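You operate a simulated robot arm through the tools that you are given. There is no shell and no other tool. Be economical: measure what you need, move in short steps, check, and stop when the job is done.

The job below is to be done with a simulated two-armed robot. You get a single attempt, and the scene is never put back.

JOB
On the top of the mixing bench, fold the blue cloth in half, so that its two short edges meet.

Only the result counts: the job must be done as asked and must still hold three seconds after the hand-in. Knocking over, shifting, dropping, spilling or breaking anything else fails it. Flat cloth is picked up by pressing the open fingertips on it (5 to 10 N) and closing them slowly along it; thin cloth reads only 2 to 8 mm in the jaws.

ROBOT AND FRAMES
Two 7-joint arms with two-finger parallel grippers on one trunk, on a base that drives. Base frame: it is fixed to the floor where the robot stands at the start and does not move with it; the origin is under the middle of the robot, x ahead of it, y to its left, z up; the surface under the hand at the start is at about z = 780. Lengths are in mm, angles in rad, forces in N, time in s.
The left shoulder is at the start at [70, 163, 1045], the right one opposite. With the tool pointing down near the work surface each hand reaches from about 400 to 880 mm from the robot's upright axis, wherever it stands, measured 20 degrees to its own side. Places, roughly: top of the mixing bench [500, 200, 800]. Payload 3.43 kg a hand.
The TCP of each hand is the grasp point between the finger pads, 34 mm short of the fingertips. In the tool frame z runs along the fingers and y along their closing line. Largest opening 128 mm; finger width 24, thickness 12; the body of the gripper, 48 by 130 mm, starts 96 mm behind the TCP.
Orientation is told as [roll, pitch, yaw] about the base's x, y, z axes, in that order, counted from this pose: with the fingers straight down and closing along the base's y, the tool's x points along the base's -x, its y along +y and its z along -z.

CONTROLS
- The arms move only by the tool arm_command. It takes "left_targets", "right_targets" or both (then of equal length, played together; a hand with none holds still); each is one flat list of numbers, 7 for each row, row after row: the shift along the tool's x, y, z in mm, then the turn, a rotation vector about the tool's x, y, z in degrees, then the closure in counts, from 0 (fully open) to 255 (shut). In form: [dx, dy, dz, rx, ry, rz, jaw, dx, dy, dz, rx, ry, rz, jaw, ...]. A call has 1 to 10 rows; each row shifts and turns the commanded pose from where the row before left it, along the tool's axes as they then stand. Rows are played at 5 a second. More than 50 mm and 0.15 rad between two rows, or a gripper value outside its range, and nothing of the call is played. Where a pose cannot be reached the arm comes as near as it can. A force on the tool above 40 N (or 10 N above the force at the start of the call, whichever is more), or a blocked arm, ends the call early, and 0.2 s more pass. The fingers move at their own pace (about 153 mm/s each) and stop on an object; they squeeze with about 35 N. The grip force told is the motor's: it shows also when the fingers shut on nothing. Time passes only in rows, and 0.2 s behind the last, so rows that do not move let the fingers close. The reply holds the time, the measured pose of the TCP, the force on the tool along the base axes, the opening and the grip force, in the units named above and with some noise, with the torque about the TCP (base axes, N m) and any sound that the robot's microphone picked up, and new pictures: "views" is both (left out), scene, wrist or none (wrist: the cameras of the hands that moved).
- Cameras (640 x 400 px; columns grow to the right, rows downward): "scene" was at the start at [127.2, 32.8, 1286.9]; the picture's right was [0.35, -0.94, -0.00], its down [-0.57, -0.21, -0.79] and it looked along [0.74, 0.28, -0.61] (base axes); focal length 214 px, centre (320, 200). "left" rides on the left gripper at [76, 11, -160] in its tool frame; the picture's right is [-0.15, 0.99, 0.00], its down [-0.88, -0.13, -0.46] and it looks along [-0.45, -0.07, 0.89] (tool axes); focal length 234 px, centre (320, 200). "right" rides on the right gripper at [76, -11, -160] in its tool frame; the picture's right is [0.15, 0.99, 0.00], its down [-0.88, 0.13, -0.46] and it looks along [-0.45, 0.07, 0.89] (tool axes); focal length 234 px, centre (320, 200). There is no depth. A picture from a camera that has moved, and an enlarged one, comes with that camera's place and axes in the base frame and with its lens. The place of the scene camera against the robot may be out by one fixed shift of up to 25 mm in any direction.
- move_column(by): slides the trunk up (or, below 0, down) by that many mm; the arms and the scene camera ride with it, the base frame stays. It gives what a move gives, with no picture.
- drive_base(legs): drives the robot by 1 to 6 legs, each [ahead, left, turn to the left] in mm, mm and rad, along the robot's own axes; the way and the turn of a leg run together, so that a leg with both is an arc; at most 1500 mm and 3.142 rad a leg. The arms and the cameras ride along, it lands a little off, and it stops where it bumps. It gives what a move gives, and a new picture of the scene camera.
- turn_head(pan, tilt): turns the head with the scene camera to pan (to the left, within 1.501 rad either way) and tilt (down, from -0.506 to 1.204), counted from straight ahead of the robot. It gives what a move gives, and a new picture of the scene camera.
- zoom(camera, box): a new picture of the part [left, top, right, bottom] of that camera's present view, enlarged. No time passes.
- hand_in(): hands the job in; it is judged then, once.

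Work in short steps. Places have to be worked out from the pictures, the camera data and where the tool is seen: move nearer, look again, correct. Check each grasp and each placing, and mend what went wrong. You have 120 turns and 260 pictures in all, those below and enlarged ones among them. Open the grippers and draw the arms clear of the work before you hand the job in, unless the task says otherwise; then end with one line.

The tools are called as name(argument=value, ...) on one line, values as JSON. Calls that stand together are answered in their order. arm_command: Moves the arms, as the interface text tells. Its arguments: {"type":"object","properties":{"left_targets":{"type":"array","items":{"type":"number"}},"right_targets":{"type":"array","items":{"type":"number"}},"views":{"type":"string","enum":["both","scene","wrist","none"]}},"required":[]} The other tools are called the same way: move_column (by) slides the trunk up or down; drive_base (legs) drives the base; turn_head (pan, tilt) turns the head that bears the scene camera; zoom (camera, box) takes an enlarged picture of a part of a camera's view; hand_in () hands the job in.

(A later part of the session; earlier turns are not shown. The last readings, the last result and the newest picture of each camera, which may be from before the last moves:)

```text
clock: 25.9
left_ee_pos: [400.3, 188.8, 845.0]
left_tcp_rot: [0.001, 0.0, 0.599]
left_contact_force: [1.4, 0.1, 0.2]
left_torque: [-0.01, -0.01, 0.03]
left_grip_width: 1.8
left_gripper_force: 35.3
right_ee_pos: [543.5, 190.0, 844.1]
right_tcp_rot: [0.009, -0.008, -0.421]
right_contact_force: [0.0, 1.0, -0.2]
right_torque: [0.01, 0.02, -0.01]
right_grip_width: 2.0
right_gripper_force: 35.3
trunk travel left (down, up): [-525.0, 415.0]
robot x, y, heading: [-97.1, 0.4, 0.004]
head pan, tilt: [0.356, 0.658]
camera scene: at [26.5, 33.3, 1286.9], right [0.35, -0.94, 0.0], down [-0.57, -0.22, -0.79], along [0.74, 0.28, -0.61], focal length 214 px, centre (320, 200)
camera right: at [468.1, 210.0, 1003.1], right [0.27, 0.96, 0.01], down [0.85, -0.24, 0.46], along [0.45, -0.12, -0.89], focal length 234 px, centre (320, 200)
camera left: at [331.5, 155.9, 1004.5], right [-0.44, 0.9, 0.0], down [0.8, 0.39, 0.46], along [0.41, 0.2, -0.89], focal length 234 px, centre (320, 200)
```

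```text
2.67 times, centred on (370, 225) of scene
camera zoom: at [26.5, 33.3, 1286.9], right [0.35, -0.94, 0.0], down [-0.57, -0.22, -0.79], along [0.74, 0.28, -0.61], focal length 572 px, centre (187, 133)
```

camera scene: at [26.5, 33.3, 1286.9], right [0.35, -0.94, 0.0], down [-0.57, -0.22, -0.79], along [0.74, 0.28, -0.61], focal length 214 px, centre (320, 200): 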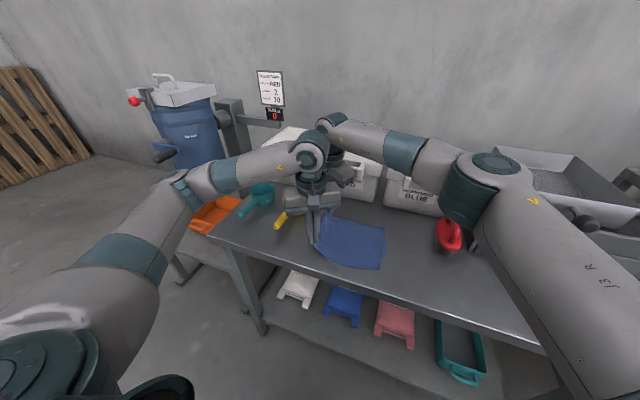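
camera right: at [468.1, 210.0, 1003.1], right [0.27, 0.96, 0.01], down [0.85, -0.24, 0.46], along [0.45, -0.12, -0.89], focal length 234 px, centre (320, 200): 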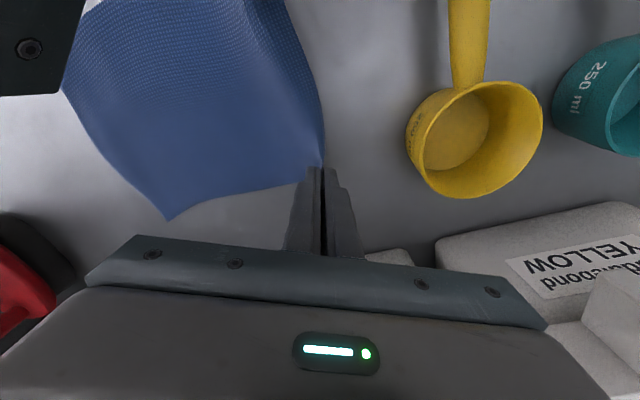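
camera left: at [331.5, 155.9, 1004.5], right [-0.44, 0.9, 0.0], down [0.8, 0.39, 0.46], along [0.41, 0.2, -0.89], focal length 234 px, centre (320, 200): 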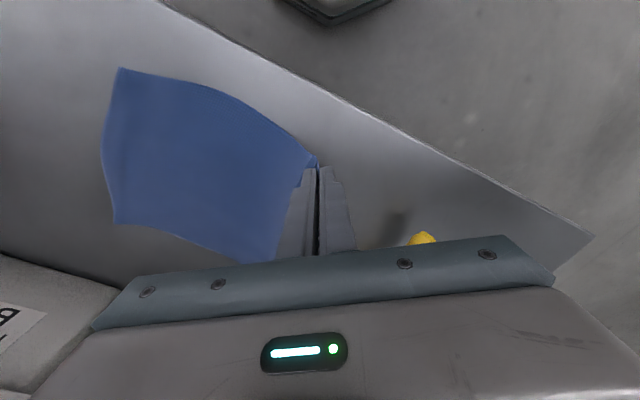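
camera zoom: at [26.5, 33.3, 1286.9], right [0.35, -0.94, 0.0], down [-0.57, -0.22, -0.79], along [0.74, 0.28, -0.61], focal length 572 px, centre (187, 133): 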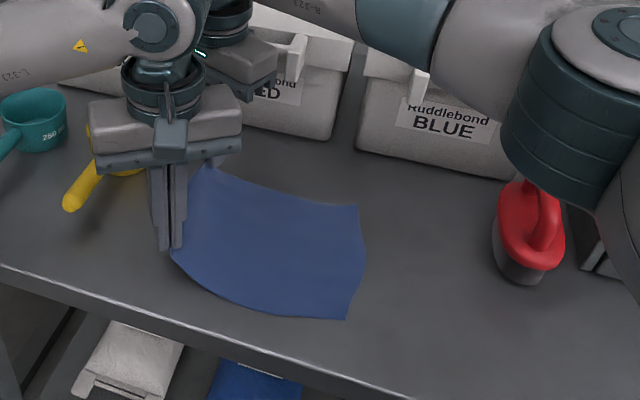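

Both corners are held, NR is at (397,3) and FR at (557,14). I'm lifting both hands together along the fold arc to the apex, tip height about 95 mm.

arm_command(right_targets=[-7.3, -16.4, -20, 0, 0, 0, 255, -7.3, -16.4, -17, 0, 0, 0, 255, -7.3, -16.4, -13, 0, 0, 0, 255, -7.3, -16.4, -9, 0, 0, 0, 255, -7.3, -16.4, -6, 0, 0, 0, 255, 0, 0, 0, 0, 0, 0, 255], left_targets=[10.1, -14.9, -20, 0, 0, 0, 255, 10.1, -14.9, -17, 0, 0, 0, 255, 10.1, -14.9, -13, 0, 0, 0, 255, 10.1, -14.9, -9, 0, 0, 0, 255, 10.1, -14.9, -6, 0, 0, 0, 255, 0, 0, 0, 0, 0, 0, 255], views="both")

zoom(camera="scene", box=[270, 150, 470, 300])

```text
clock: 27.3
left_ee_pos: [399.9, 100.7, 908.3]
left_tcp_rot: [0.0, 0.002, 0.599]
left_contact_force: [0.2, -0.1, -0.8]
left_torque: [0.01, 0.01, 0.03]
left_grip_width: 1.6
left_gripper_force: 35.5
right_ee_pos: [541.1, 100.2, 907.5]
right_tcp_rot: [0.009, -0.007, -0.42]
right_contact_force: [-0.9, 0.7, 0.1]
right_torque: [-0.01, 0.03, -0.01]
right_grip_width: 1.9
right_gripper_force: 34.7
trunk travel left (down, up): [-525.0, 415.0]
robot x, y, heading: [-102.5, 2.1, 0.006]
head pan, tilt: [0.356, 0.658]
camera scene: at [26.4, 34.0, 1286.9], right [0.35, -0.94, 0.0], down [-0.57, -0.22, -0.79], along [0.74, 0.28, -0.61], focal length 214 px, centre (320, 200)
camera right: at [465.5, 121.0, 1065.6], right [0.27, 0.96, 0.01], down [0.85, -0.24, 0.46], along [0.45, -0.12, -0.89], focal length 234 px, centre (320, 200)
camera left: at [330.2, 66.3, 1068.1], right [-0.44, 0.9, 0.0], down [0.8, 0.39, 0.45], along [0.41, 0.2, -0.89], focal length 234 px, centre (320, 200)
```

scene: 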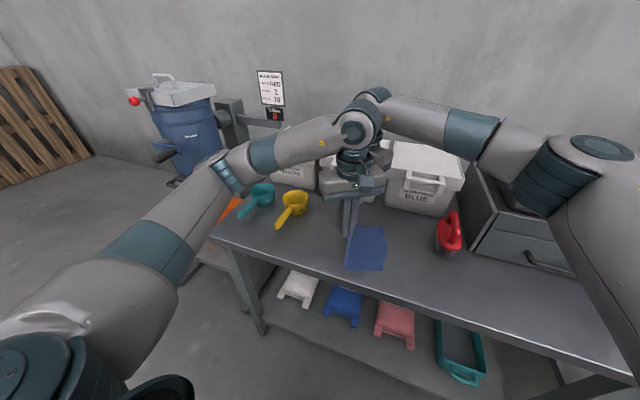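
right: 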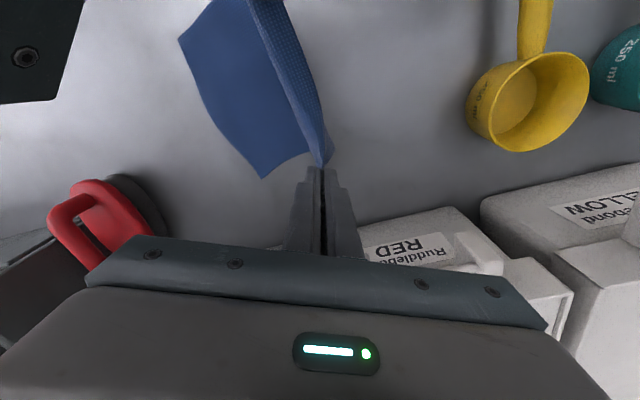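
left: 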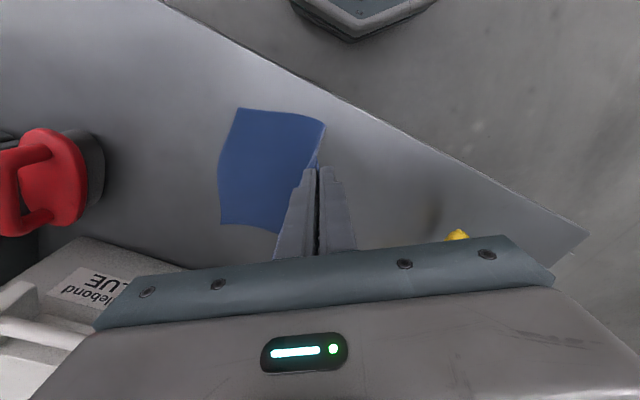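

```text
2.67 times, centred on (370, 225) of scene
camera zoom: at [26.4, 34.0, 1286.9], right [0.35, -0.94, 0.0], down [-0.57, -0.22, -0.79], along [0.74, 0.28, -0.61], focal length 572 px, centre (187, 133)
```

zoom: 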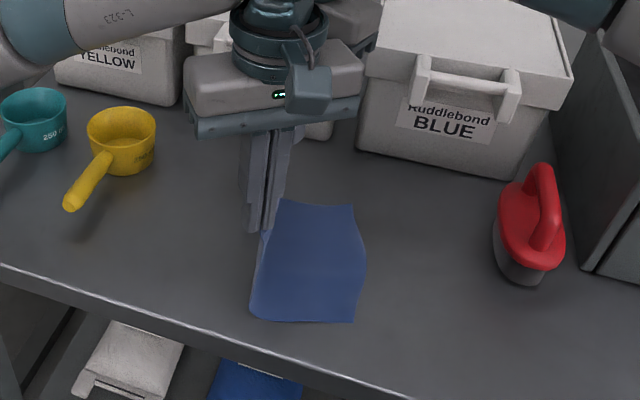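

The fold is forming well. NR is at (397,-3) and FR at (557,19), so I aim for left grip (403,3) and right grip (548,23). I'll stop 35 mm above the table to check.

arm_command(right_targets=[-6.3, -11.2, 4, 0, 0, 0, 255, -6.3, -11.2, 6, 0, 0, 0, 255, -6.3, -11.2, 9, 0, 0, 0, 255, -6.3, -11.2, 12, 0, 0, 0, 255, -6.3, -11.2, 13, 0, 0, 0, 255, -6.3, -11.2, 14, 0, 0, 0, 255, 0, 0, 0, 0, 0, 0, 255], left_targets=[8.7, -13.8, 4, 0, 0, 0, 255, 8.7, -13.8, 6, 0, 0, 0, 255, 8.7, -13.8, 9, 0, 0, 0, 255, 8.7, -13.8, 12, 0, 0, 0, 255, 8.7, -13.8, 13, 0, 0, 0, 255, 8.7, -13.8, 14, 0, 0, 0, 255, 0, 0, 0, 0, 0, 0, 255], views="both")

zoom(camera="scene", box=[270, 150, 470, 300])

```text
clock: 28.9
left_ee_pos: [401.3, 2.9, 853.1]
left_tcp_rot: [0.0, 0.0, 0.6]
left_contact_force: [8.2, 1.9, 0.2]
left_torque: [0.09, -0.31, 0.06]
left_grip_width: 1.8
left_gripper_force: 34.9
right_ee_pos: [552.4, 23.8, 851.2]
right_tcp_rot: [0.01, -0.007, -0.421]
right_contact_force: [-9.0, -1.9, -0.2]
right_torque: [-0.1, 0.3, 0.04]
right_grip_width: 2.0
right_gripper_force: 34.6
trunk travel left (down, up): [-525.0, 415.0]
robot x, y, heading: [-99.4, 0.1, 0.006]
head pan, tilt: [0.356, 0.658]
camera scene: at [26.1, 33.8, 1287.0], right [0.35, -0.94, 0.0], down [-0.57, -0.22, -0.79], along [0.74, 0.28, -0.61], focal length 214 px, centre (320, 200)
camera right: at [476.0, 43.9, 1009.2], right [0.27, 0.96, 0.01], down [0.85, -0.24, 0.46], along [0.45, -0.12, -0.89], focal length 234 px, centre (320, 200)
camera left: at [333.0, -31.1, 1011.2], right [-0.44, 0.9, 0.0], down [0.8, 0.39, 0.46], along [0.41, 0.2, -0.89], focal length 234 px, centre (320, 200)
```

scene: 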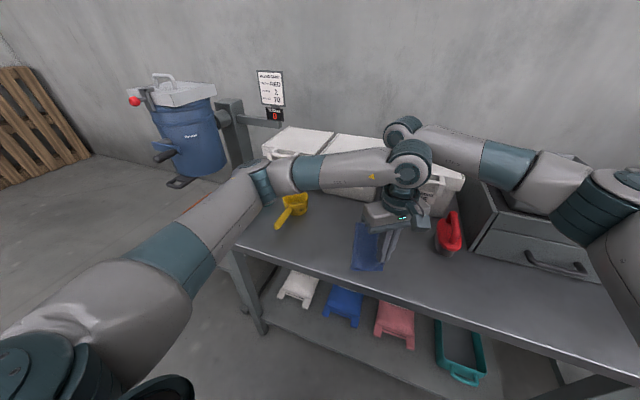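
right: 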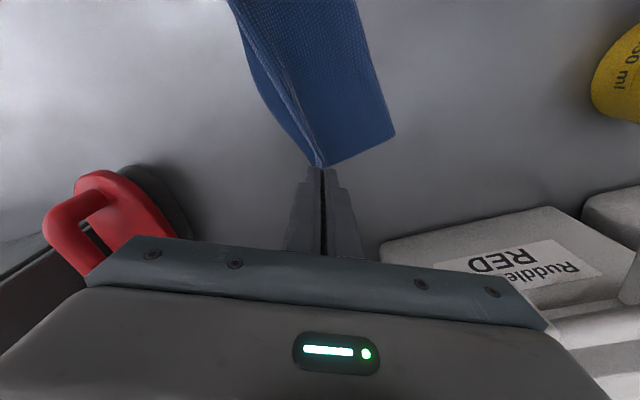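
left: 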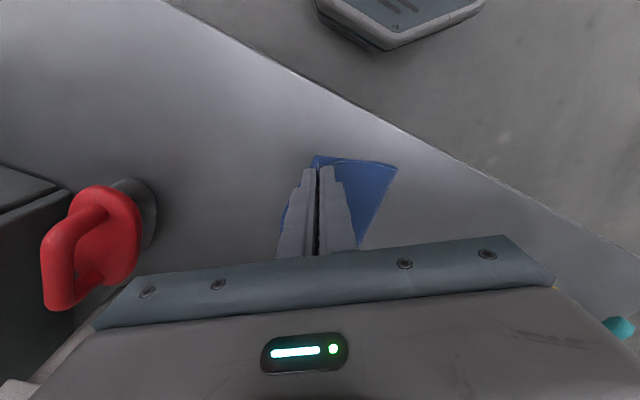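

```text
2.67 times, centred on (370, 225) of scene
camera zoom: at [26.1, 33.8, 1287.0], right [0.35, -0.94, 0.0], down [-0.57, -0.22, -0.79], along [0.74, 0.28, -0.61], focal length 572 px, centre (187, 133)
```

zoom: 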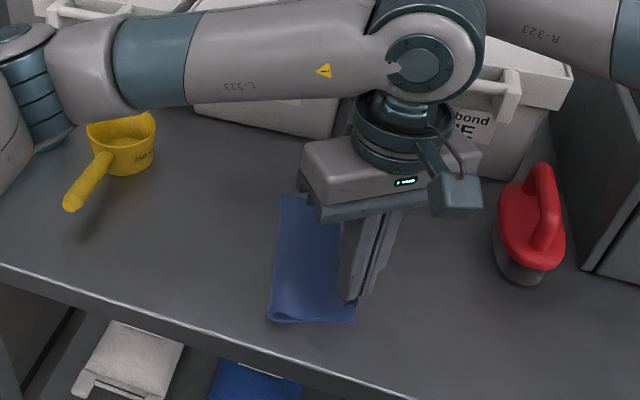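

NR hasn't moved, and the grips are over their targets with about 9 N of tension. I'll relax the spread by 6 mm and lower to just above the lower layer.

arm_command(right_targets=[3.6, -1.6, 9, 0, 0, 0, 255, 0, 0, 9, 0, 0, 0, 255, 0, 0, 8, 0, 0, 0, 255, 0, 0, 4, 0, 0, 0, 255, 0, 0, 0, 0, 0, 0, 255], left_targets=[-1.6, -1.1, 9, 0, 0, 0, 255, 0, 0, 9, 0, 0, 0, 255, 0, 0, 9, 0, 0, 0, 255, 0, 0, 5, 0, 0, 0, 255, 0, 0, 0, 0, 0, 0, 255], views="wrist")

zoom(camera="scene", box=[270, 150, 470, 300])

```text
clock: 30.1
left_ee_pos: [403.4, 1.4, 820.6]
left_tcp_rot: [-0.001, 0.002, 0.597]
left_contact_force: [1.3, 1.2, 1.2]
left_torque: [0.04, -0.04, 0.06]
left_grip_width: 1.6
left_gripper_force: 35.0
right_ee_pos: [547.3, 24.3, 818.9]
right_tcp_rot: [0.012, -0.007, -0.42]
right_contact_force: [-2.0, -0.6, 0.0]
right_torque: [-0.02, 0.01, -0.03]
right_grip_width: 1.7
right_gripper_force: 35.8
trunk travel left (down, up): [-525.0, 415.0]
robot x, y, heading: [-102.6, 3.0, 0.007]
head pan, tilt: [0.356, 0.658]
camera right: at [472.0, 44.0, 978.5], right [0.27, 0.96, 0.01], down [0.85, -0.24, 0.46], along [0.45, -0.12, -0.89], focal length 234 px, centre (320, 200)
camera left: at [335.4, -32.2, 979.3], right [-0.44, 0.9, 0.0], down [0.8, 0.39, 0.45], along [0.41, 0.2, -0.89], focal length 234 px, centre (320, 200)
```

right: 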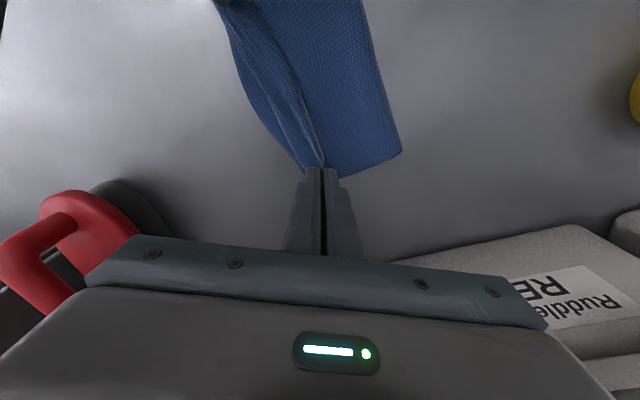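
left: 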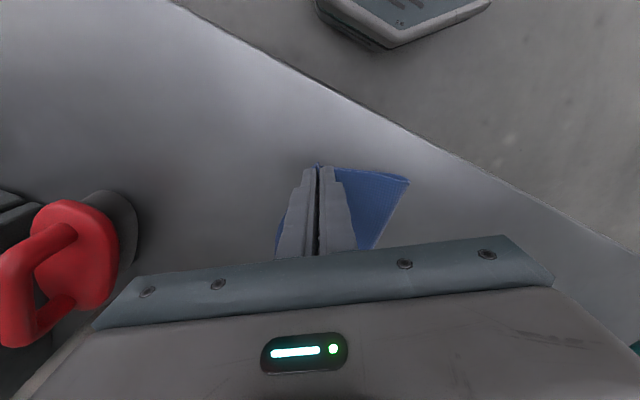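

```text
2.67 times, centred on (370, 225) of scene
camera zoom: at [26.4, 33.1, 1287.0], right [0.35, -0.94, 0.0], down [-0.57, -0.21, -0.79], along [0.74, 0.28, -0.61], focal length 572 px, centre (187, 133)
```

zoom: 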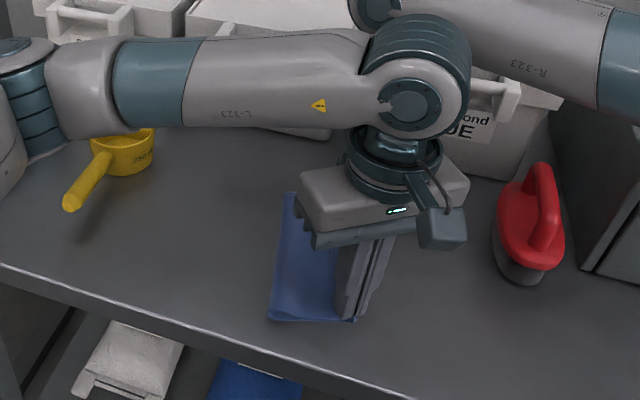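

The corners are at the surface with negligible force. I'll lower 1.5 mm more and open both grippers slightly to release.

arm_command(right_targets=[0, 0, 1, 0, 0, 0, 255, 0, 0, 0, 0, 0, 0, 240, 0, 0, 0, 0, 0, 0, 225, 0, 0, 0, 0, 0, 0, 215, 0, 0, 0, 0, 0, 0, 215], left_targets=[0, 0, 2, 0, 0, 0, 255, 0, 0, 0, 0, 0, 0, 240, 0, 0, 0, 0, 0, 0, 225, 0, 0, 0, 0, 0, 0, 215, 0, 0, 0, 0, 0, 0, 215], views="wrist")

```text
clock: 31.3
left_ee_pos: [405.0, 1.9, 816.9]
left_tcp_rot: [0.0, 0.0, 0.598]
left_contact_force: [0.5, 0.0, 2.8]
left_torque: [-0.02, -0.03, -0.01]
left_grip_width: 19.8
left_gripper_force: 0.0
right_ee_pos: [546.8, 24.6, 818.2]
right_tcp_rot: [0.011, -0.007, -0.421]
right_contact_force: [0.6, -0.2, -0.1]
right_torque: [0.02, -0.01, -0.04]
right_grip_width: 19.9
right_gripper_force: 0.1
trunk travel left (down, up): [-525.0, 415.0]
robot x, y, heading: [-100.0, -1.2, 0.008]
head pan, tilt: [0.356, 0.658]
camera right: at [472.1, 43.7, 977.3], right [0.27, 0.96, 0.01], down [0.85, -0.24, 0.46], along [0.45, -0.12, -0.89], focal length 234 px, centre (320, 200)
camera left: at [335.6, -32.1, 976.7], right [-0.44, 0.9, 0.0], down [0.8, 0.39, 0.46], along [0.41, 0.2, -0.89], focal length 234 px, centre (320, 200)
```

right: 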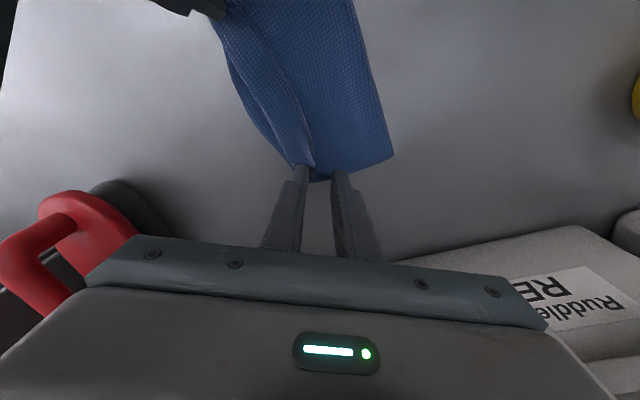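
left: 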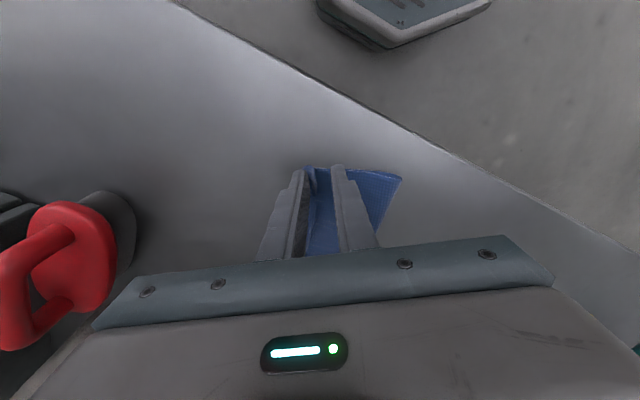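

Both are released. I'll lift straight up and look.

arm_command(right_targets=[0, 0, -8, 0, 0, 0, 205, 0, 0, -15, 0, 0, 0, 205, 0, 0, -25, 0, 0, 0, 205, 0, 0, -30, 0, 0, 0, 205, 0, 0, 0, 0, 0, 0, 205], left_targets=[0, 0, -8, 0, 0, 0, 205, 0, 0, -15, 0, 0, 0, 205, 0, 0, -25, 0, 0, 0, 205, 0, 0, -30, 0, 0, 0, 205, 0, 0, 0, 0, 0, 0, 205], views="wrist")

zoom(camera="right", box=[160, 0, 480, 200])

zoom(camera="scene", box=[290, 180, 450, 300])

```text
clock: 32.5
left_ee_pos: [403.8, 3.2, 893.2]
left_tcp_rot: [0.0, 0.001, 0.598]
left_contact_force: [-0.1, -0.7, 0.2]
left_torque: [-0.02, 0.05, 0.0]
left_grip_width: 25.3
left_gripper_force: 0.1
right_ee_pos: [546.3, 21.7, 896.3]
right_tcp_rot: [0.011, -0.007, -0.421]
right_contact_force: [-0.5, 0.3, -0.5]
right_torque: [-0.01, 0.03, 0.01]
right_grip_width: 24.9
right_gripper_force: 0.0
trunk travel left (down, up): [-525.0, 415.0]
robot x, y, heading: [-101.6, -2.2, 0.003]
head pan, tilt: [0.356, 0.658]
camera right: at [470.8, 41.9, 1055.8], right [0.27, 0.96, 0.01], down [0.85, -0.24, 0.46], along [0.45, -0.12, -0.89], focal length 234 px, centre (320, 200)
camera left: at [336.7, -30.8, 1053.3], right [-0.44, 0.9, 0.0], down [0.8, 0.39, 0.45], along [0.41, 0.2, -0.89], focal length 234 px, centre (320, 200)
```

right: 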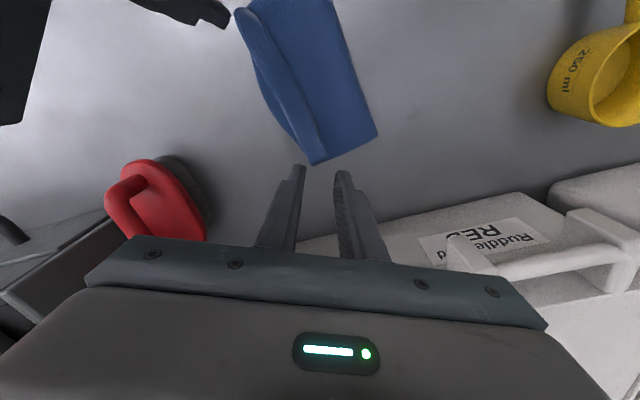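
left: 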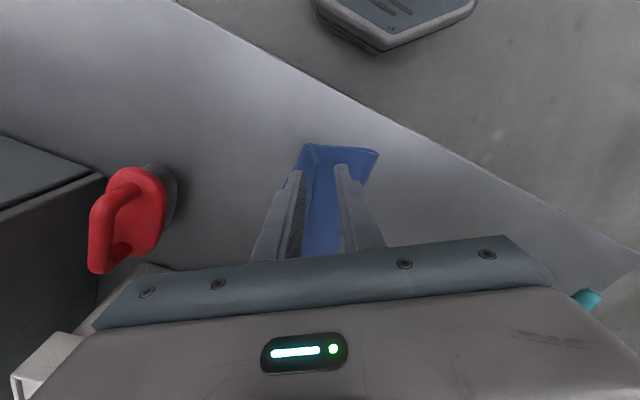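

```text
2.00 times, centred on (320, 100) of right
camera zoom: at [470.8, 41.9, 1055.8], right [0.27, 0.96, 0.01], down [0.85, -0.24, 0.46], along [0.45, -0.12, -0.89], focal length 468 px, centre (320, 400)
```

zoom: 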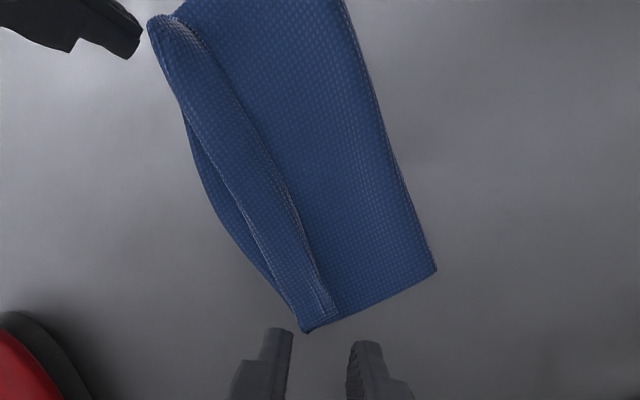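

```text
3.33 times, centred on (370, 240) of scene
camera zoom: at [27.2, 33.2, 1286.8], right [0.35, -0.94, 0.0], down [-0.57, -0.21, -0.79], along [0.74, 0.28, -0.61], focal length 715 px, centre (153, 67)
```

zoom: 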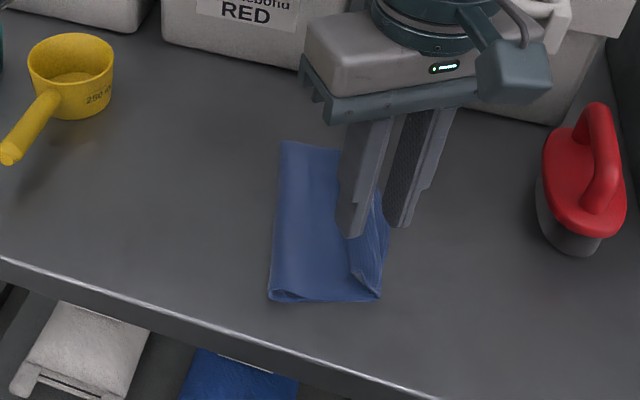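

The fold is made and the corners are near each other, but the free edge looks curled back into a strip. I'll clear the arms and get a better view.

arm_command(right_targets=[11.4, -5.1, -15, 0, 0, 0, 205, 11.4, -5.1, -15, 0, 0, 0, 205, 11.4, -5.1, -15, 0, 0, 0, 205, 11.4, -5.1, -15, 0, 0, 0, 205, 0, 0, 0, 0, 0, 0, 205], left_targets=[-21.1, 31, -15, 0, 0, 0, 205, -21.1, 31, -15, 0, 0, 0, 205, -21.1, 31, -15, 0, 0, 0, 205, -21.1, 31, -15, 0, 0, 0, 205, 0, 0, 0, 0, 0, 0, 205], views="wrist")

zoom(camera="right", box=[200, 20, 440, 170])

zoom(camera="scene", box=[310, 200, 430, 290])

```text
clock: 33.1
left_ee_pos: [401.4, 64.4, 918.5]
left_tcp_rot: [0.0, 0.001, 0.591]
left_contact_force: [4.8, 15.6, 0.2]
left_torque: [-2.78, 0.85, 0.54]
left_grip_width: 25.0
left_gripper_force: 0.0
right_ee_pos: [526.7, 20.1, 921.4]
right_tcp_rot: [0.012, -0.006, -0.429]
right_contact_force: [-4.5, -16.0, -1.1]
right_torque: [2.74, -0.93, 1.65]
right_grip_width: 25.1
right_gripper_force: 0.0
trunk travel left (down, up): [-525.0, 415.0]
robot x, y, heading: [-98.8, -0.7, 0.005]
head pan, tilt: [0.356, 0.658]
stopped in row 2 (left hand): the force on the tool passed its limit at 50 N (the readings are from after the stop); the commanded pose is now the measured one
camera right: at [451.9, 40.9, 1079.6], right [0.28, 0.96, 0.01], down [0.85, -0.25, 0.46], along [0.45, -0.12, -0.89], focal length 234 px, centre (320, 200)
camera left: at [332.8, 31.3, 1078.7], right [-0.43, 0.9, 0.0], down [0.8, 0.38, 0.45], along [0.41, 0.2, -0.89], focal length 234 px, centre (320, 200)
```

right: 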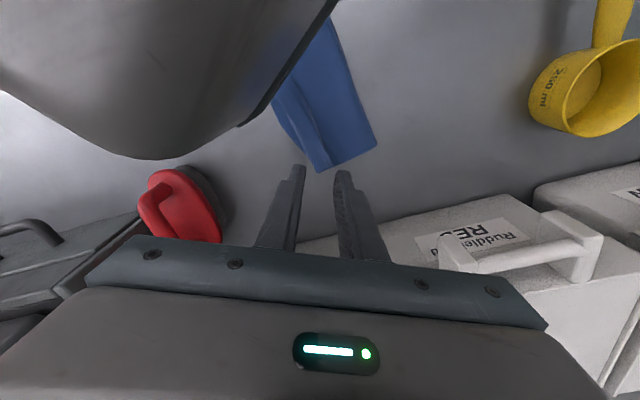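
left: 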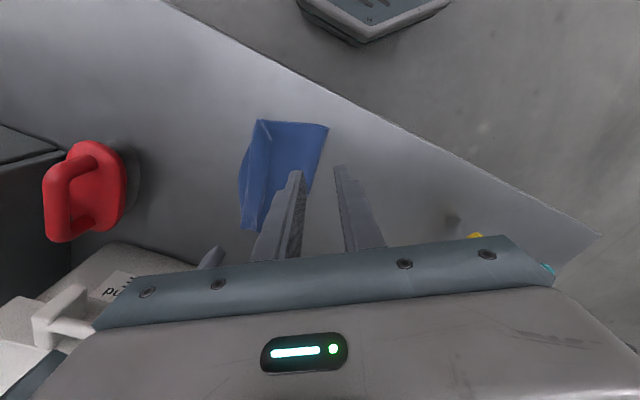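

```text
2.67 times, centred on (320, 95) of right
camera zoom: at [451.9, 40.9, 1079.6], right [0.28, 0.96, 0.01], down [0.85, -0.25, 0.46], along [0.45, -0.12, -0.89], focal length 624 px, centre (320, 480)
```

zoom: 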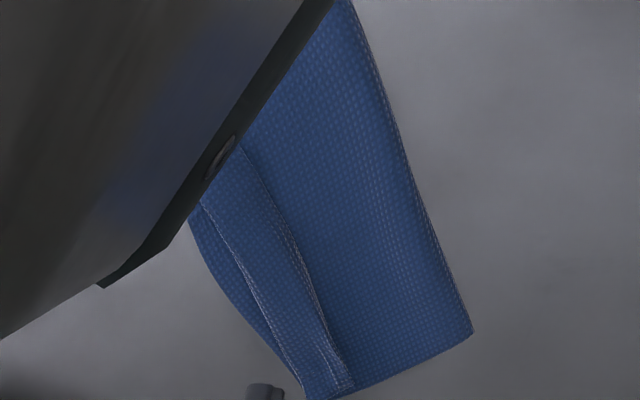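

```text
4.44 times, centred on (370, 245) of scene
camera zoom: at [26.3, 33.5, 1286.9], right [0.35, -0.94, 0.0], down [-0.57, -0.22, -0.79], along [0.74, 0.28, -0.61], focal length 953 px, centre (98, 0)
```

zoom: 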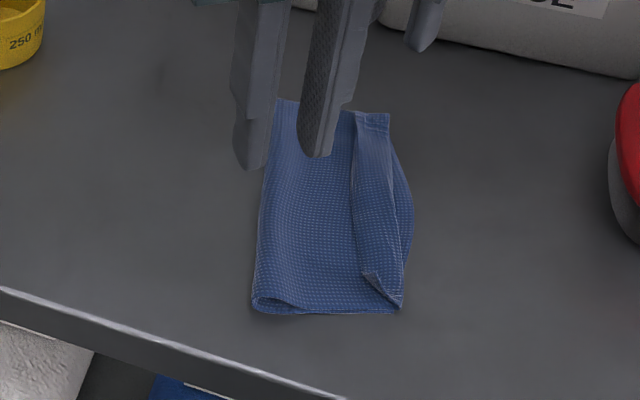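

The gripper bodies bumped each other (no harm done to the cloth). I'll back the right hand off first, then take the left hand away. The strip still needs flipping outward.

arm_command(right_targets=[-21.7, -19.4, -13, 0, 0, 0, 205, -21.7, -19.4, -13, 0, 0, 0, 205, -21.7, -19.4, -13, 0, 0, 0, 205, 0, 0, 0, 0, 0, 0, 205], views="none")

arm_command(left_targets=[-15, 30, -15, 0, 0, 0, 205, -19, 30, -15, 0, 0, 0, 205, -22, 31, -15, 0, 0, 0, 205, -22, 31, 0, 0, 0, 0, 205, 0, 0, 0, 0, 0, 0, 205], views="scene")

zoom(camera="scene", box=[310, 200, 430, 290])

zoom(camera="right", box=[240, 0, 480, 150])

```text
clock: 34.1
left_ee_pos: [400.4, 64.7, 918.6]
left_tcp_rot: [0.003, 0.001, 0.588]
left_contact_force: [0.4, 0.5, 0.1]
left_torque: [-0.02, 0.02, 0.01]
left_grip_width: 25.1
left_gripper_force: 0.2
right_ee_pos: [561.7, -60.5, 960.5]
right_tcp_rot: [0.013, -0.008, -0.432]
right_contact_force: [0.4, 0.4, -0.9]
right_torque: [0.01, 0.0, -0.04]
right_grip_width: 25.1
right_gripper_force: 0.0
trunk travel left (down, up): [-525.0, 415.0]
robot x, y, heading: [-97.2, 3.9, 0.012]
head pan, tilt: [0.356, 0.658]
```

```text
clock: 35.3
left_ee_pos: [399.4, 208.9, 960.2]
left_tcp_rot: [0.002, 0.001, 0.585]
left_contact_force: [0.4, -0.5, 0.4]
left_torque: [0.05, -0.02, 0.04]
left_grip_width: 25.1
left_gripper_force: 0.0
right_ee_pos: [562.0, -60.2, 959.2]
right_tcp_rot: [0.014, -0.007, -0.432]
right_contact_force: [-0.5, 0.7, -0.7]
right_torque: [0.01, -0.02, -0.02]
right_grip_width: 25.1
right_gripper_force: 0.1
trunk travel left (down, up): [-525.0, 415.0]
robot x, y, heading: [-99.1, 1.3, 0.001]
head pan, tilt: [0.356, 0.658]
camera scene: at [26.8, 32.1, 1286.9], right [0.35, -0.94, 0.0], down [-0.57, -0.21, -0.79], along [0.74, 0.28, -0.61], focal length 214 px, centre (320, 200)
```

scene: 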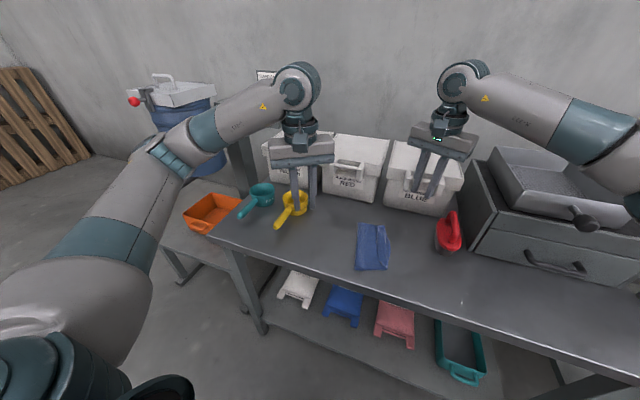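

```text
4.44 times, centred on (370, 245) of scene
camera zoom: at [26.8, 32.1, 1286.9], right [0.35, -0.94, 0.0], down [-0.57, -0.21, -0.79], along [0.74, 0.28, -0.61], focal length 953 px, centre (98, 0)
```

zoom: 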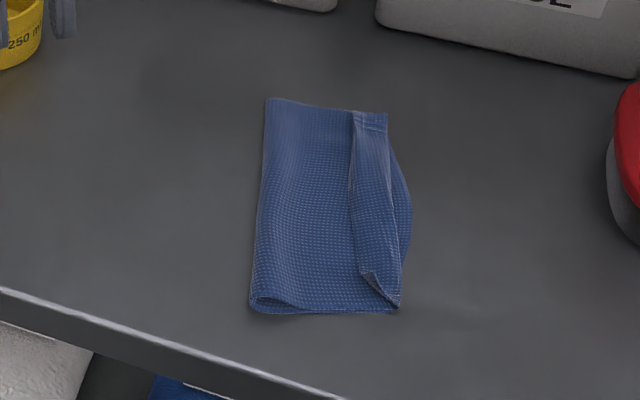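

```text
2.67 times, centred on (360, 75) of right
camera zoom: at [487.3, -40.1, 1118.3], right [0.28, 0.96, 0.01], down [0.85, -0.25, 0.46], along [0.45, -0.12, -0.89], focal length 624 px, centre (213, 533)
```

zoom: 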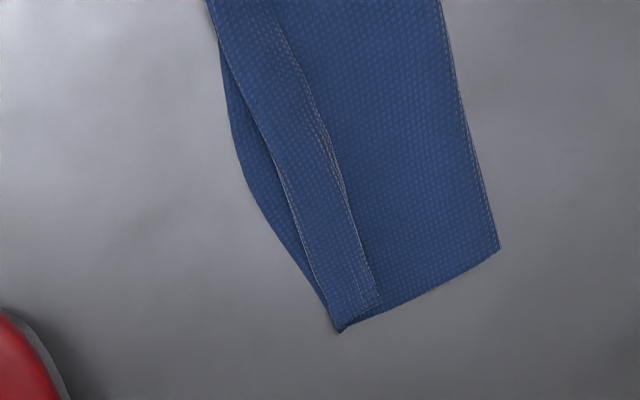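

The strip is a roughly 20 mm flap folded back along the whole top edge. I'll yaw the right hand to about -82° with the jaws fully open, so both fingertips can sweep the flap outward toward -y. Rotating first.

arm_command(right_targets=[0, 0, 0, 0, 0, 8.2, 0, 0, 0, 0, 0, 0, 8.2, 0, 0, 0, 0, 0, 0, 8.2, 0, 0, 0, 0, 0, 0, 8.2, 0, 0, 0, 0, 0, 0, 8.2, 0, 0, 0, 0, 0, 0, 8.2, 0, 0, 0, 0, 0, 0, 7.8, 0, 0, 0, 0, 0, 0, 0, 0], views="none")

```text
clock: 36.3
left_ee_pos: [395.9, 210.9, 960.1]
left_tcp_rot: [0.003, 0.002, 0.589]
left_contact_force: [0.3, -1.4, 0.5]
left_torque: [0.1, 0.03, 0.0]
left_grip_width: 25.1
left_gripper_force: 0.0
right_ee_pos: [554.9, -46.6, 959.7]
right_tcp_rot: [0.019, 0.014, -0.937]
right_contact_force: [-9.9, 12.8, 4.4]
right_torque: [0.34, 0.14, 1.09]
right_grip_width: 128.0
right_gripper_force: 0.0
trunk travel left (down, up): [-525.0, 415.0]
robot x, y, heading: [-99.6, 0.2, 0.01]
head pan, tilt: [0.356, 0.658]
stopped in row 4 (right hand): the force on the tool passed its limit at 45 N (the readings are from after the stop); the commanded pose is now the measured one
```

The opened finger hit the blue box handle, since the tips were at z≈926. I'll raise straight up at once and check the box.

arm_command(right_targets=[0, 0, -25, 0, 0, 0, 120, 0, 0, -25, 0, 0, 0, 120, 0, 0, -20, 0, 0, 0, 120, 0, 0, 0, 0, 0, 0, 120], views="both")

zoom(camera="scene", box=[240, 110, 480, 260])

```text
clock: 37.3
left_ee_pos: [398.1, 210.8, 960.4]
left_tcp_rot: [0.001, 0.001, 0.589]
left_contact_force: [-0.2, 0.1, -0.7]
left_torque: [-0.01, 0.02, -0.01]
left_grip_width: 25.3
left_gripper_force: 0.0
right_ee_pos: [557.3, -50.6, 1028.8]
right_tcp_rot: [0.014, 0.009, -0.948]
right_contact_force: [-0.4, -0.1, -0.2]
right_torque: [0.0, -0.01, -0.03]
right_grip_width: 67.6
right_gripper_force: 0.1
trunk travel left (down, up): [-525.0, 415.0]
robot x, y, heading: [-99.0, 2.0, 0.005]
head pan, tilt: [0.356, 0.658]
camera scene: at [26.1, 34.1, 1286.9], right [0.35, -0.94, 0.0], down [-0.57, -0.22, -0.79], along [0.74, 0.28, -0.61], focal length 214 px, centre (320, 200)
camera right: at [503.4, 2.5, 1188.8], right [0.72, 0.7, 0.02], down [0.62, -0.65, 0.45], along [0.32, -0.31, -0.89], focal length 234 px, centre (320, 200)
```

scene: 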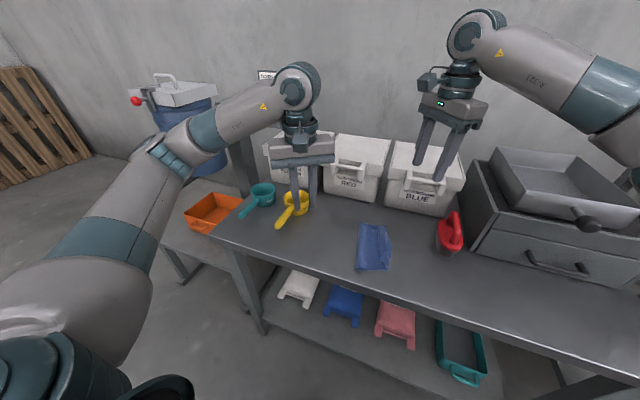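
right: 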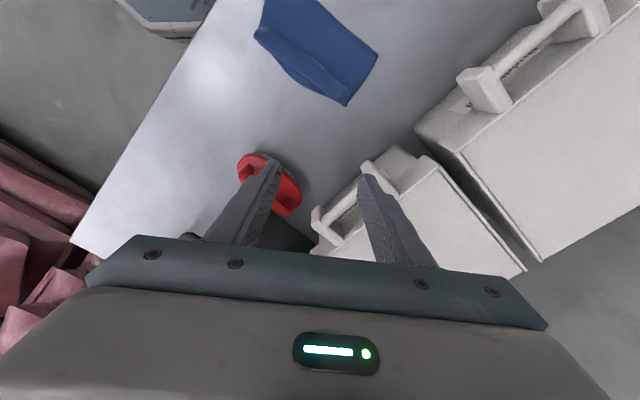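

```text
2.67 times, centred on (360, 185) of scene
camera zoom: at [26.1, 34.1, 1286.9], right [0.35, -0.94, 0.0], down [-0.57, -0.22, -0.79], along [0.74, 0.28, -0.61], focal length 572 px, centre (213, 240)
```

zoom: 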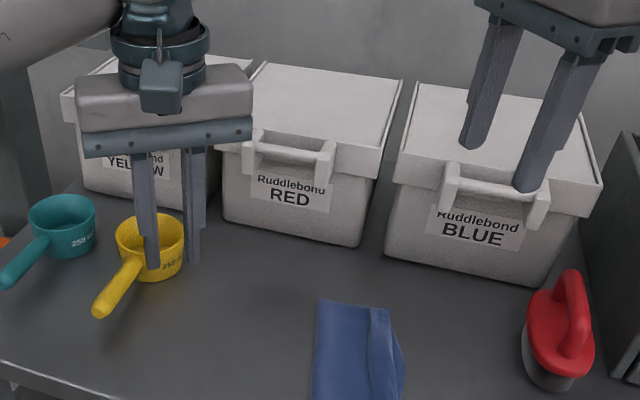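

The boxes look unmoved. From height I'll move the right hand back over the cloth's middle, finish the yaw to -82°, and level it.

arm_command(right_targets=[37, -5.8, 0, 0, 0, 0, 120, 37, -5.8, 0, 0, 0, 0, 120, 37, -5.8, 0, 0, 0, 0, 120, 0, 0, 0, 0, 0, 8.3, 120, 0, 0, 0, 0, 0, 8.3, 120, 0, 0, 0, 0, 0, 8.3, 60, 0, 0, 0, 0, 0, 2.7, 0, 0, 0, 0, -0.4, -0.9, 0, 0, 0, 0, 0, 0, 0, 0, 0], views="both")

```text
clock: 39.3
left_ee_pos: [398.0, 209.7, 959.8]
left_tcp_rot: [0.0, 0.001, 0.591]
left_contact_force: [-0.7, 0.2, 0.6]
left_torque: [0.03, -0.03, -0.01]
left_grip_width: 25.1
left_gripper_force: 0.0
right_ee_pos: [478.3, 27.1, 1031.5]
right_tcp_rot: [0.017, -0.002, -1.43]
right_contact_force: [0.2, -0.5, 0.3]
right_torque: [0.03, -0.02, 0.01]
right_grip_width: 127.9
right_gripper_force: 0.1
trunk travel left (down, up): [-525.0, 415.0]
robot x, y, heading: [-106.5, -2.0, 0.004]
head pan, tilt: [0.356, 0.658]
camera scene: at [25.9, 34.2, 1286.9], right [0.35, -0.94, 0.0], down [-0.57, -0.22, -0.79], along [0.74, 0.28, -0.61], focal length 214 px, centre (320, 200)
camera right: at [454.1, 101.4, 1190.3], right [0.96, 0.28, 0.01], down [0.25, -0.85, 0.46], along [0.14, -0.44, -0.89], focal length 234 px, centre (320, 200)
```

scene: 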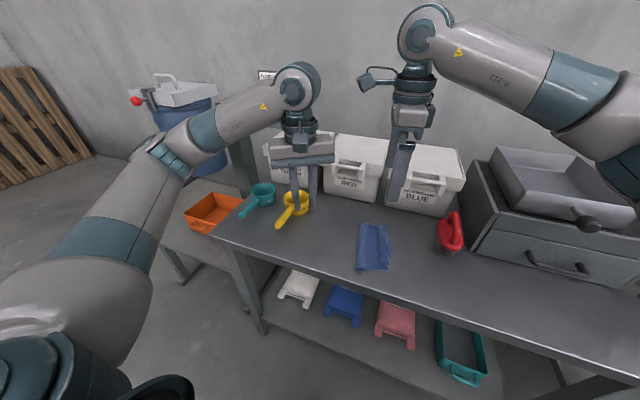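
right: 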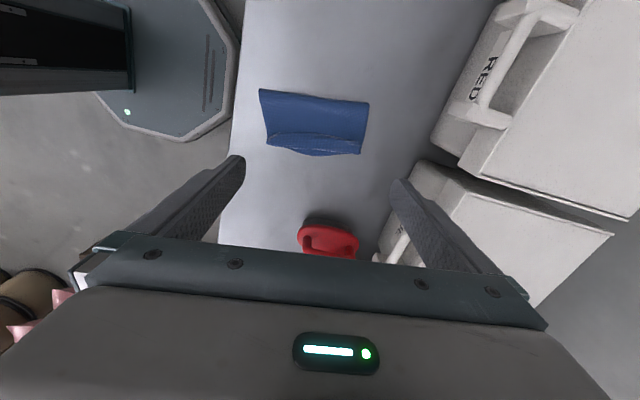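

This is a good overhead view of the cloth, so I'll zoom in for precise positions.

zoom(camera="right", box=[240, 70, 400, 170])

```text
4.00 times, centred on (320, 120) of right
camera zoom: at [454.1, 101.4, 1190.3], right [0.96, 0.28, 0.01], down [0.25, -0.85, 0.46], along [0.14, -0.44, -0.89], focal length 937 px, centre (320, 520)
```

zoom: 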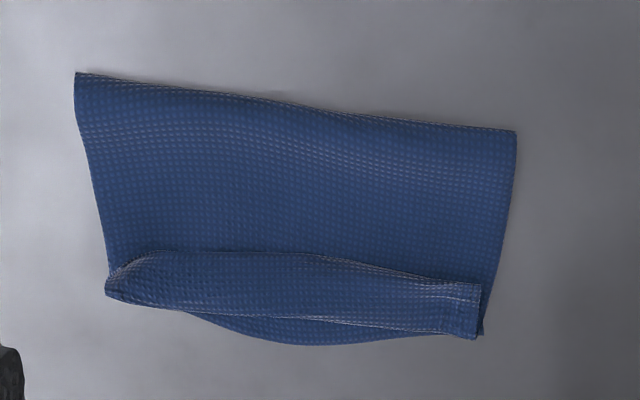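

The flap's free edge runs from (414,6) to (551,30) and the crease from (397,-18) to (560,8). I'll lower with a 95 mm opening just behind the flap's free edge on the +y side.

arm_command(right_targets=[10.6, 3.5, 38, 0, 0, 0, 66, 0, 0, 38, 0, 0, 0, 66, 0, 0, 38, 0, 0, 0, 66, 0, 0, 38, 0, 0, 0, 66, 0, 0, 35, 0, 0, 0, 66, 0, 0, 0, 0, 0, 0, 66], views="wrist")

```text
clock: 40.7
left_ee_pos: [398.0, 211.2, 960.7]
left_tcp_rot: [-0.001, 0.001, 0.59]
left_contact_force: [0.2, 0.5, -0.6]
left_torque: [-0.01, -0.04, -0.02]
left_grip_width: 25.1
left_gripper_force: 0.0
right_ee_pos: [482.7, 40.8, 845.5]
right_tcp_rot: [0.015, 0.0, -1.429]
right_contact_force: [0.5, -0.4, -0.5]
right_torque: [-0.05, -0.02, 0.0]
right_grip_width: 94.6
right_gripper_force: 0.1
trunk travel left (down, up): [-525.0, 415.0]
robot x, y, heading: [-102.3, 3.3, 0.005]
head pan, tilt: [0.356, 0.658]
camera right: at [458.4, 114.2, 1006.2], right [0.96, 0.28, 0.02], down [0.25, -0.85, 0.46], along [0.14, -0.44, -0.89], focal length 234 px, centre (320, 200)
```

right: 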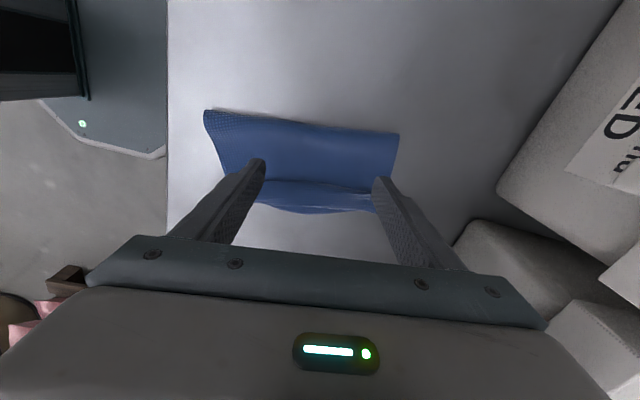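

The fingers are well aligned with the flap. I'll lower to near the top layer.

arm_command(right_targets=[0, 0, 12, 0, 0, 0, 66, 0, 0, 10, 0, 0, 0, 66, 0, 0, 4, 0, 0, 0, 66, 0, 0, 0, 0, 0, 0, 66], views="wrist")

zoom(camera="right", box=[160, 70, 480, 270])

```text
clock: 41.7
left_ee_pos: [398.3, 212.2, 960.9]
left_tcp_rot: [-0.001, 0.001, 0.59]
left_contact_force: [0.9, 0.9, -0.3]
left_torque: [0.04, -0.02, -0.02]
left_grip_width: 24.9
left_gripper_force: 0.0
right_ee_pos: [482.0, 39.0, 820.0]
right_tcp_rot: [0.015, -0.001, -1.429]
right_contact_force: [0.7, -0.6, -0.5]
right_torque: [0.0, 0.02, -0.03]
right_grip_width: 94.8
right_gripper_force: 0.1
trunk travel left (down, up): [-525.0, 415.0]
robot x, y, heading: [-100.6, -1.6, 0.01]
head pan, tilt: [0.356, 0.658]
camera right: at [458.9, 114.1, 978.7], right [0.96, 0.28, 0.02], down [0.25, -0.85, 0.46], along [0.14, -0.44, -0.89], focal length 234 px, centre (320, 200)
```

right: 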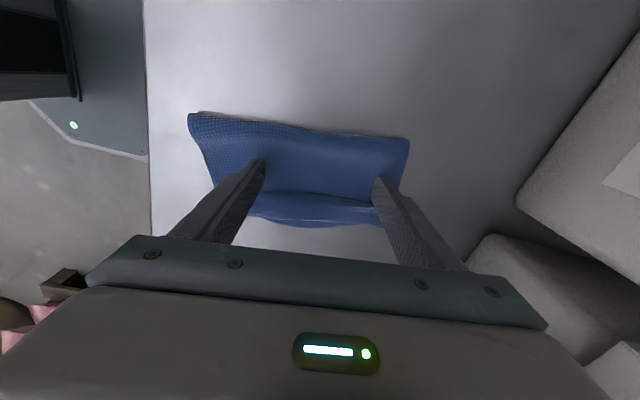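

```text
2.00 times, centred on (320, 170) of right
camera zoom: at [458.9, 114.1, 978.7], right [0.96, 0.28, 0.02], down [0.25, -0.85, 0.46], along [0.14, -0.44, -0.89], focal length 468 px, centre (320, 260)
```

zoom: 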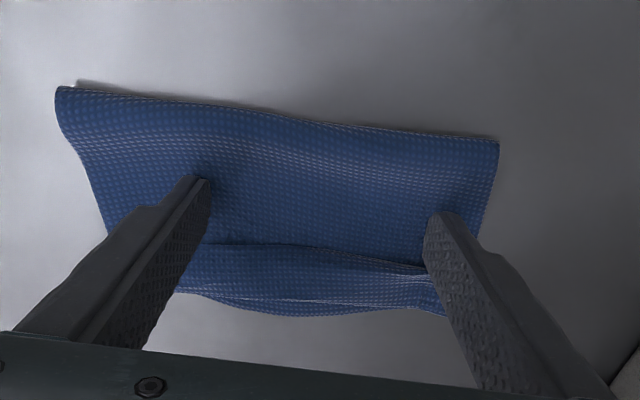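

The tips are 3 mm above the top layer, just behind the flap edge. I'll lower 2 mm and sweep about 30 mm toward -y.

arm_command(right_targets=[0, 0, 2, 0, 0, 0, 66, -5, 0, 0, 0, 0, 0, 66, -5, 0, 0, 0, 0, 0, 66, -5, 0, 0, 0, 0, 0, 66, -5, 0, 0, 0, 0, 0, 66, -5, 0, 0, 0, 0, 0, 66, -5, 0, 0, 0, 0, 0, 66, 0, 0, 0, 0, 0, 0, 66], views="wrist")

zoom(camera="right", box=[160, 70, 480, 270])

zoom(camera="scene", box=[310, 200, 430, 290])

```text
clock: 43.5
left_ee_pos: [395.9, 212.2, 960.8]
left_tcp_rot: [0.0, -0.001, 0.591]
left_contact_force: [-0.1, -0.3, 0.0]
left_torque: [-0.01, -0.01, 0.05]
left_grip_width: 25.3
left_gripper_force: 0.0
right_ee_pos: [486.2, 10.1, 817.0]
right_tcp_rot: [0.017, -0.001, -1.426]
right_contact_force: [-1.4, 3.4, 19.4]
right_torque: [-0.02, 1.06, -0.19]
right_grip_width: 94.9
right_gripper_force: 0.0
trunk travel left (down, up): [-525.0, 415.0]
robot x, y, heading: [-103.1, -0.6, 0.006]
head pan, tilt: [0.356, 0.658]
camera right: at [460.9, 84.7, 976.1], right [0.96, 0.29, 0.02], down [0.25, -0.85, 0.46], along [0.15, -0.44, -0.89], focal length 234 px, centre (320, 200)
```

right: 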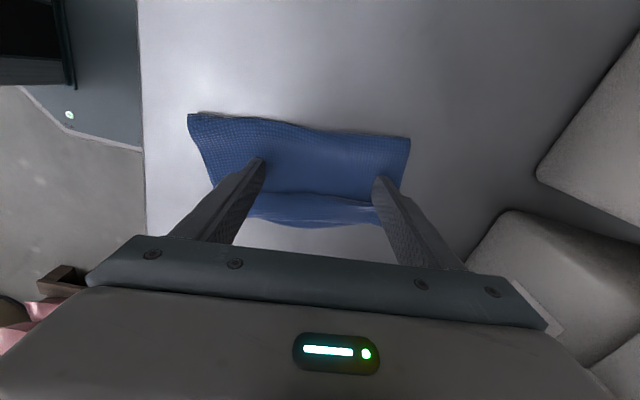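

```text
2.00 times, centred on (320, 170) of right
camera zoom: at [460.9, 84.7, 976.1], right [0.96, 0.29, 0.02], down [0.25, -0.85, 0.46], along [0.15, -0.44, -0.89], focal length 468 px, centre (320, 260)
```

zoom: 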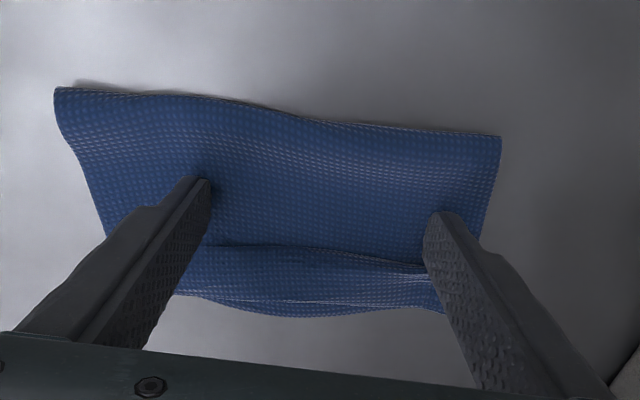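

```text
4.44 times, centred on (370, 245) of scene
camera zoom: at [24.1, 34.8, 1287.2], right [0.35, -0.94, 0.0], down [-0.57, -0.22, -0.79], along [0.74, 0.28, -0.61], focal length 953 px, centre (98, 0)
```

zoom: 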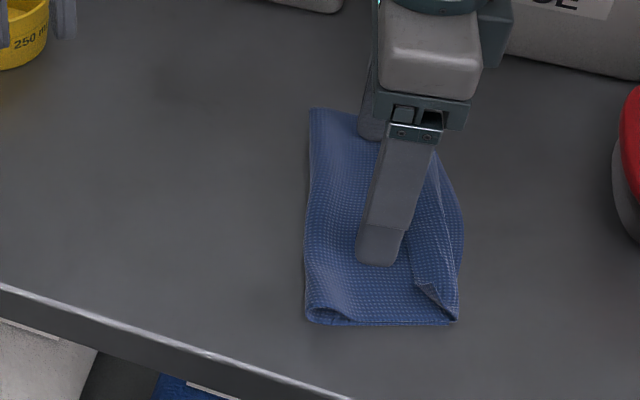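

I pressed too hard (19 N), so the whole cloth slid about 30 mm with its shape unchanged. I'll raise about 4 mm and sweep again without dragging.

arm_command(right_targets=[0, 0, -4.5, 0, 0, 0, 66, 0, 0, 0, 0, 0, 0, 66, -6, 0, 0, 0, 0, 0, 66, -6, 0, 0, 0, 0, 0, 66, -6, 0, 0, 0, 0, 0, 66, 0, 0, 0, 0, 0, 0, 66], views="wrist")

zoom(camera="right", box=[160, 70, 480, 270])

```text
clock: 44.9
left_ee_pos: [398.0, 211.0, 960.6]
left_tcp_rot: [-0.002, 0.002, 0.591]
left_contact_force: [-0.3, -0.9, 0.0]
left_torque: [0.0, 0.02, -0.01]
left_grip_width: 25.4
left_gripper_force: 0.1
right_ee_pos: [489.8, -6.8, 820.5]
right_tcp_rot: [0.015, -0.003, -1.428]
right_contact_force: [-0.2, -0.2, -0.8]
right_torque: [0.0, -0.01, -0.03]
right_grip_width: 94.8
right_gripper_force: 0.0
trunk travel left (down, up): [-525.0, 415.0]
robot x, y, heading: [-102.9, -1.2, 0.008]
head pan, tilt: [0.356, 0.658]
camera right: at [464.9, 66.9, 979.6], right [0.96, 0.28, 0.01], down [0.25, -0.85, 0.46], along [0.14, -0.44, -0.89], focal length 234 px, centre (320, 200)
```

right: 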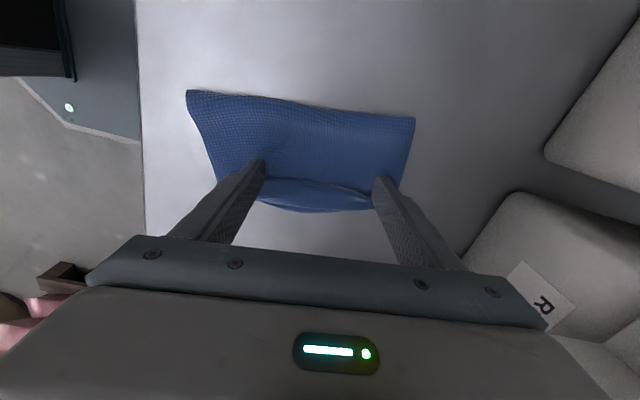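

```text
2.00 times, centred on (320, 170) of right
camera zoom: at [464.9, 66.9, 979.6], right [0.96, 0.28, 0.01], down [0.25, -0.85, 0.46], along [0.14, -0.44, -0.89], focal length 468 px, centre (320, 260)
```

zoom: 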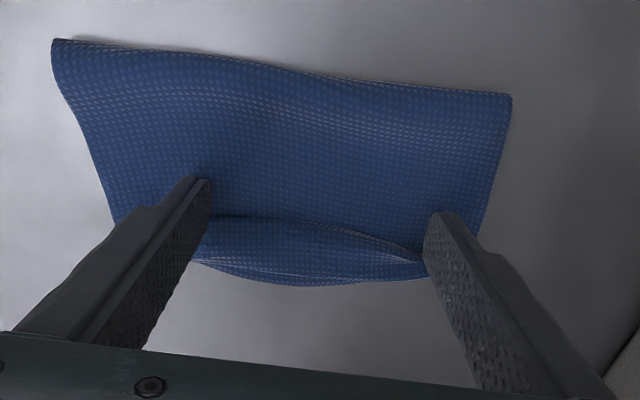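

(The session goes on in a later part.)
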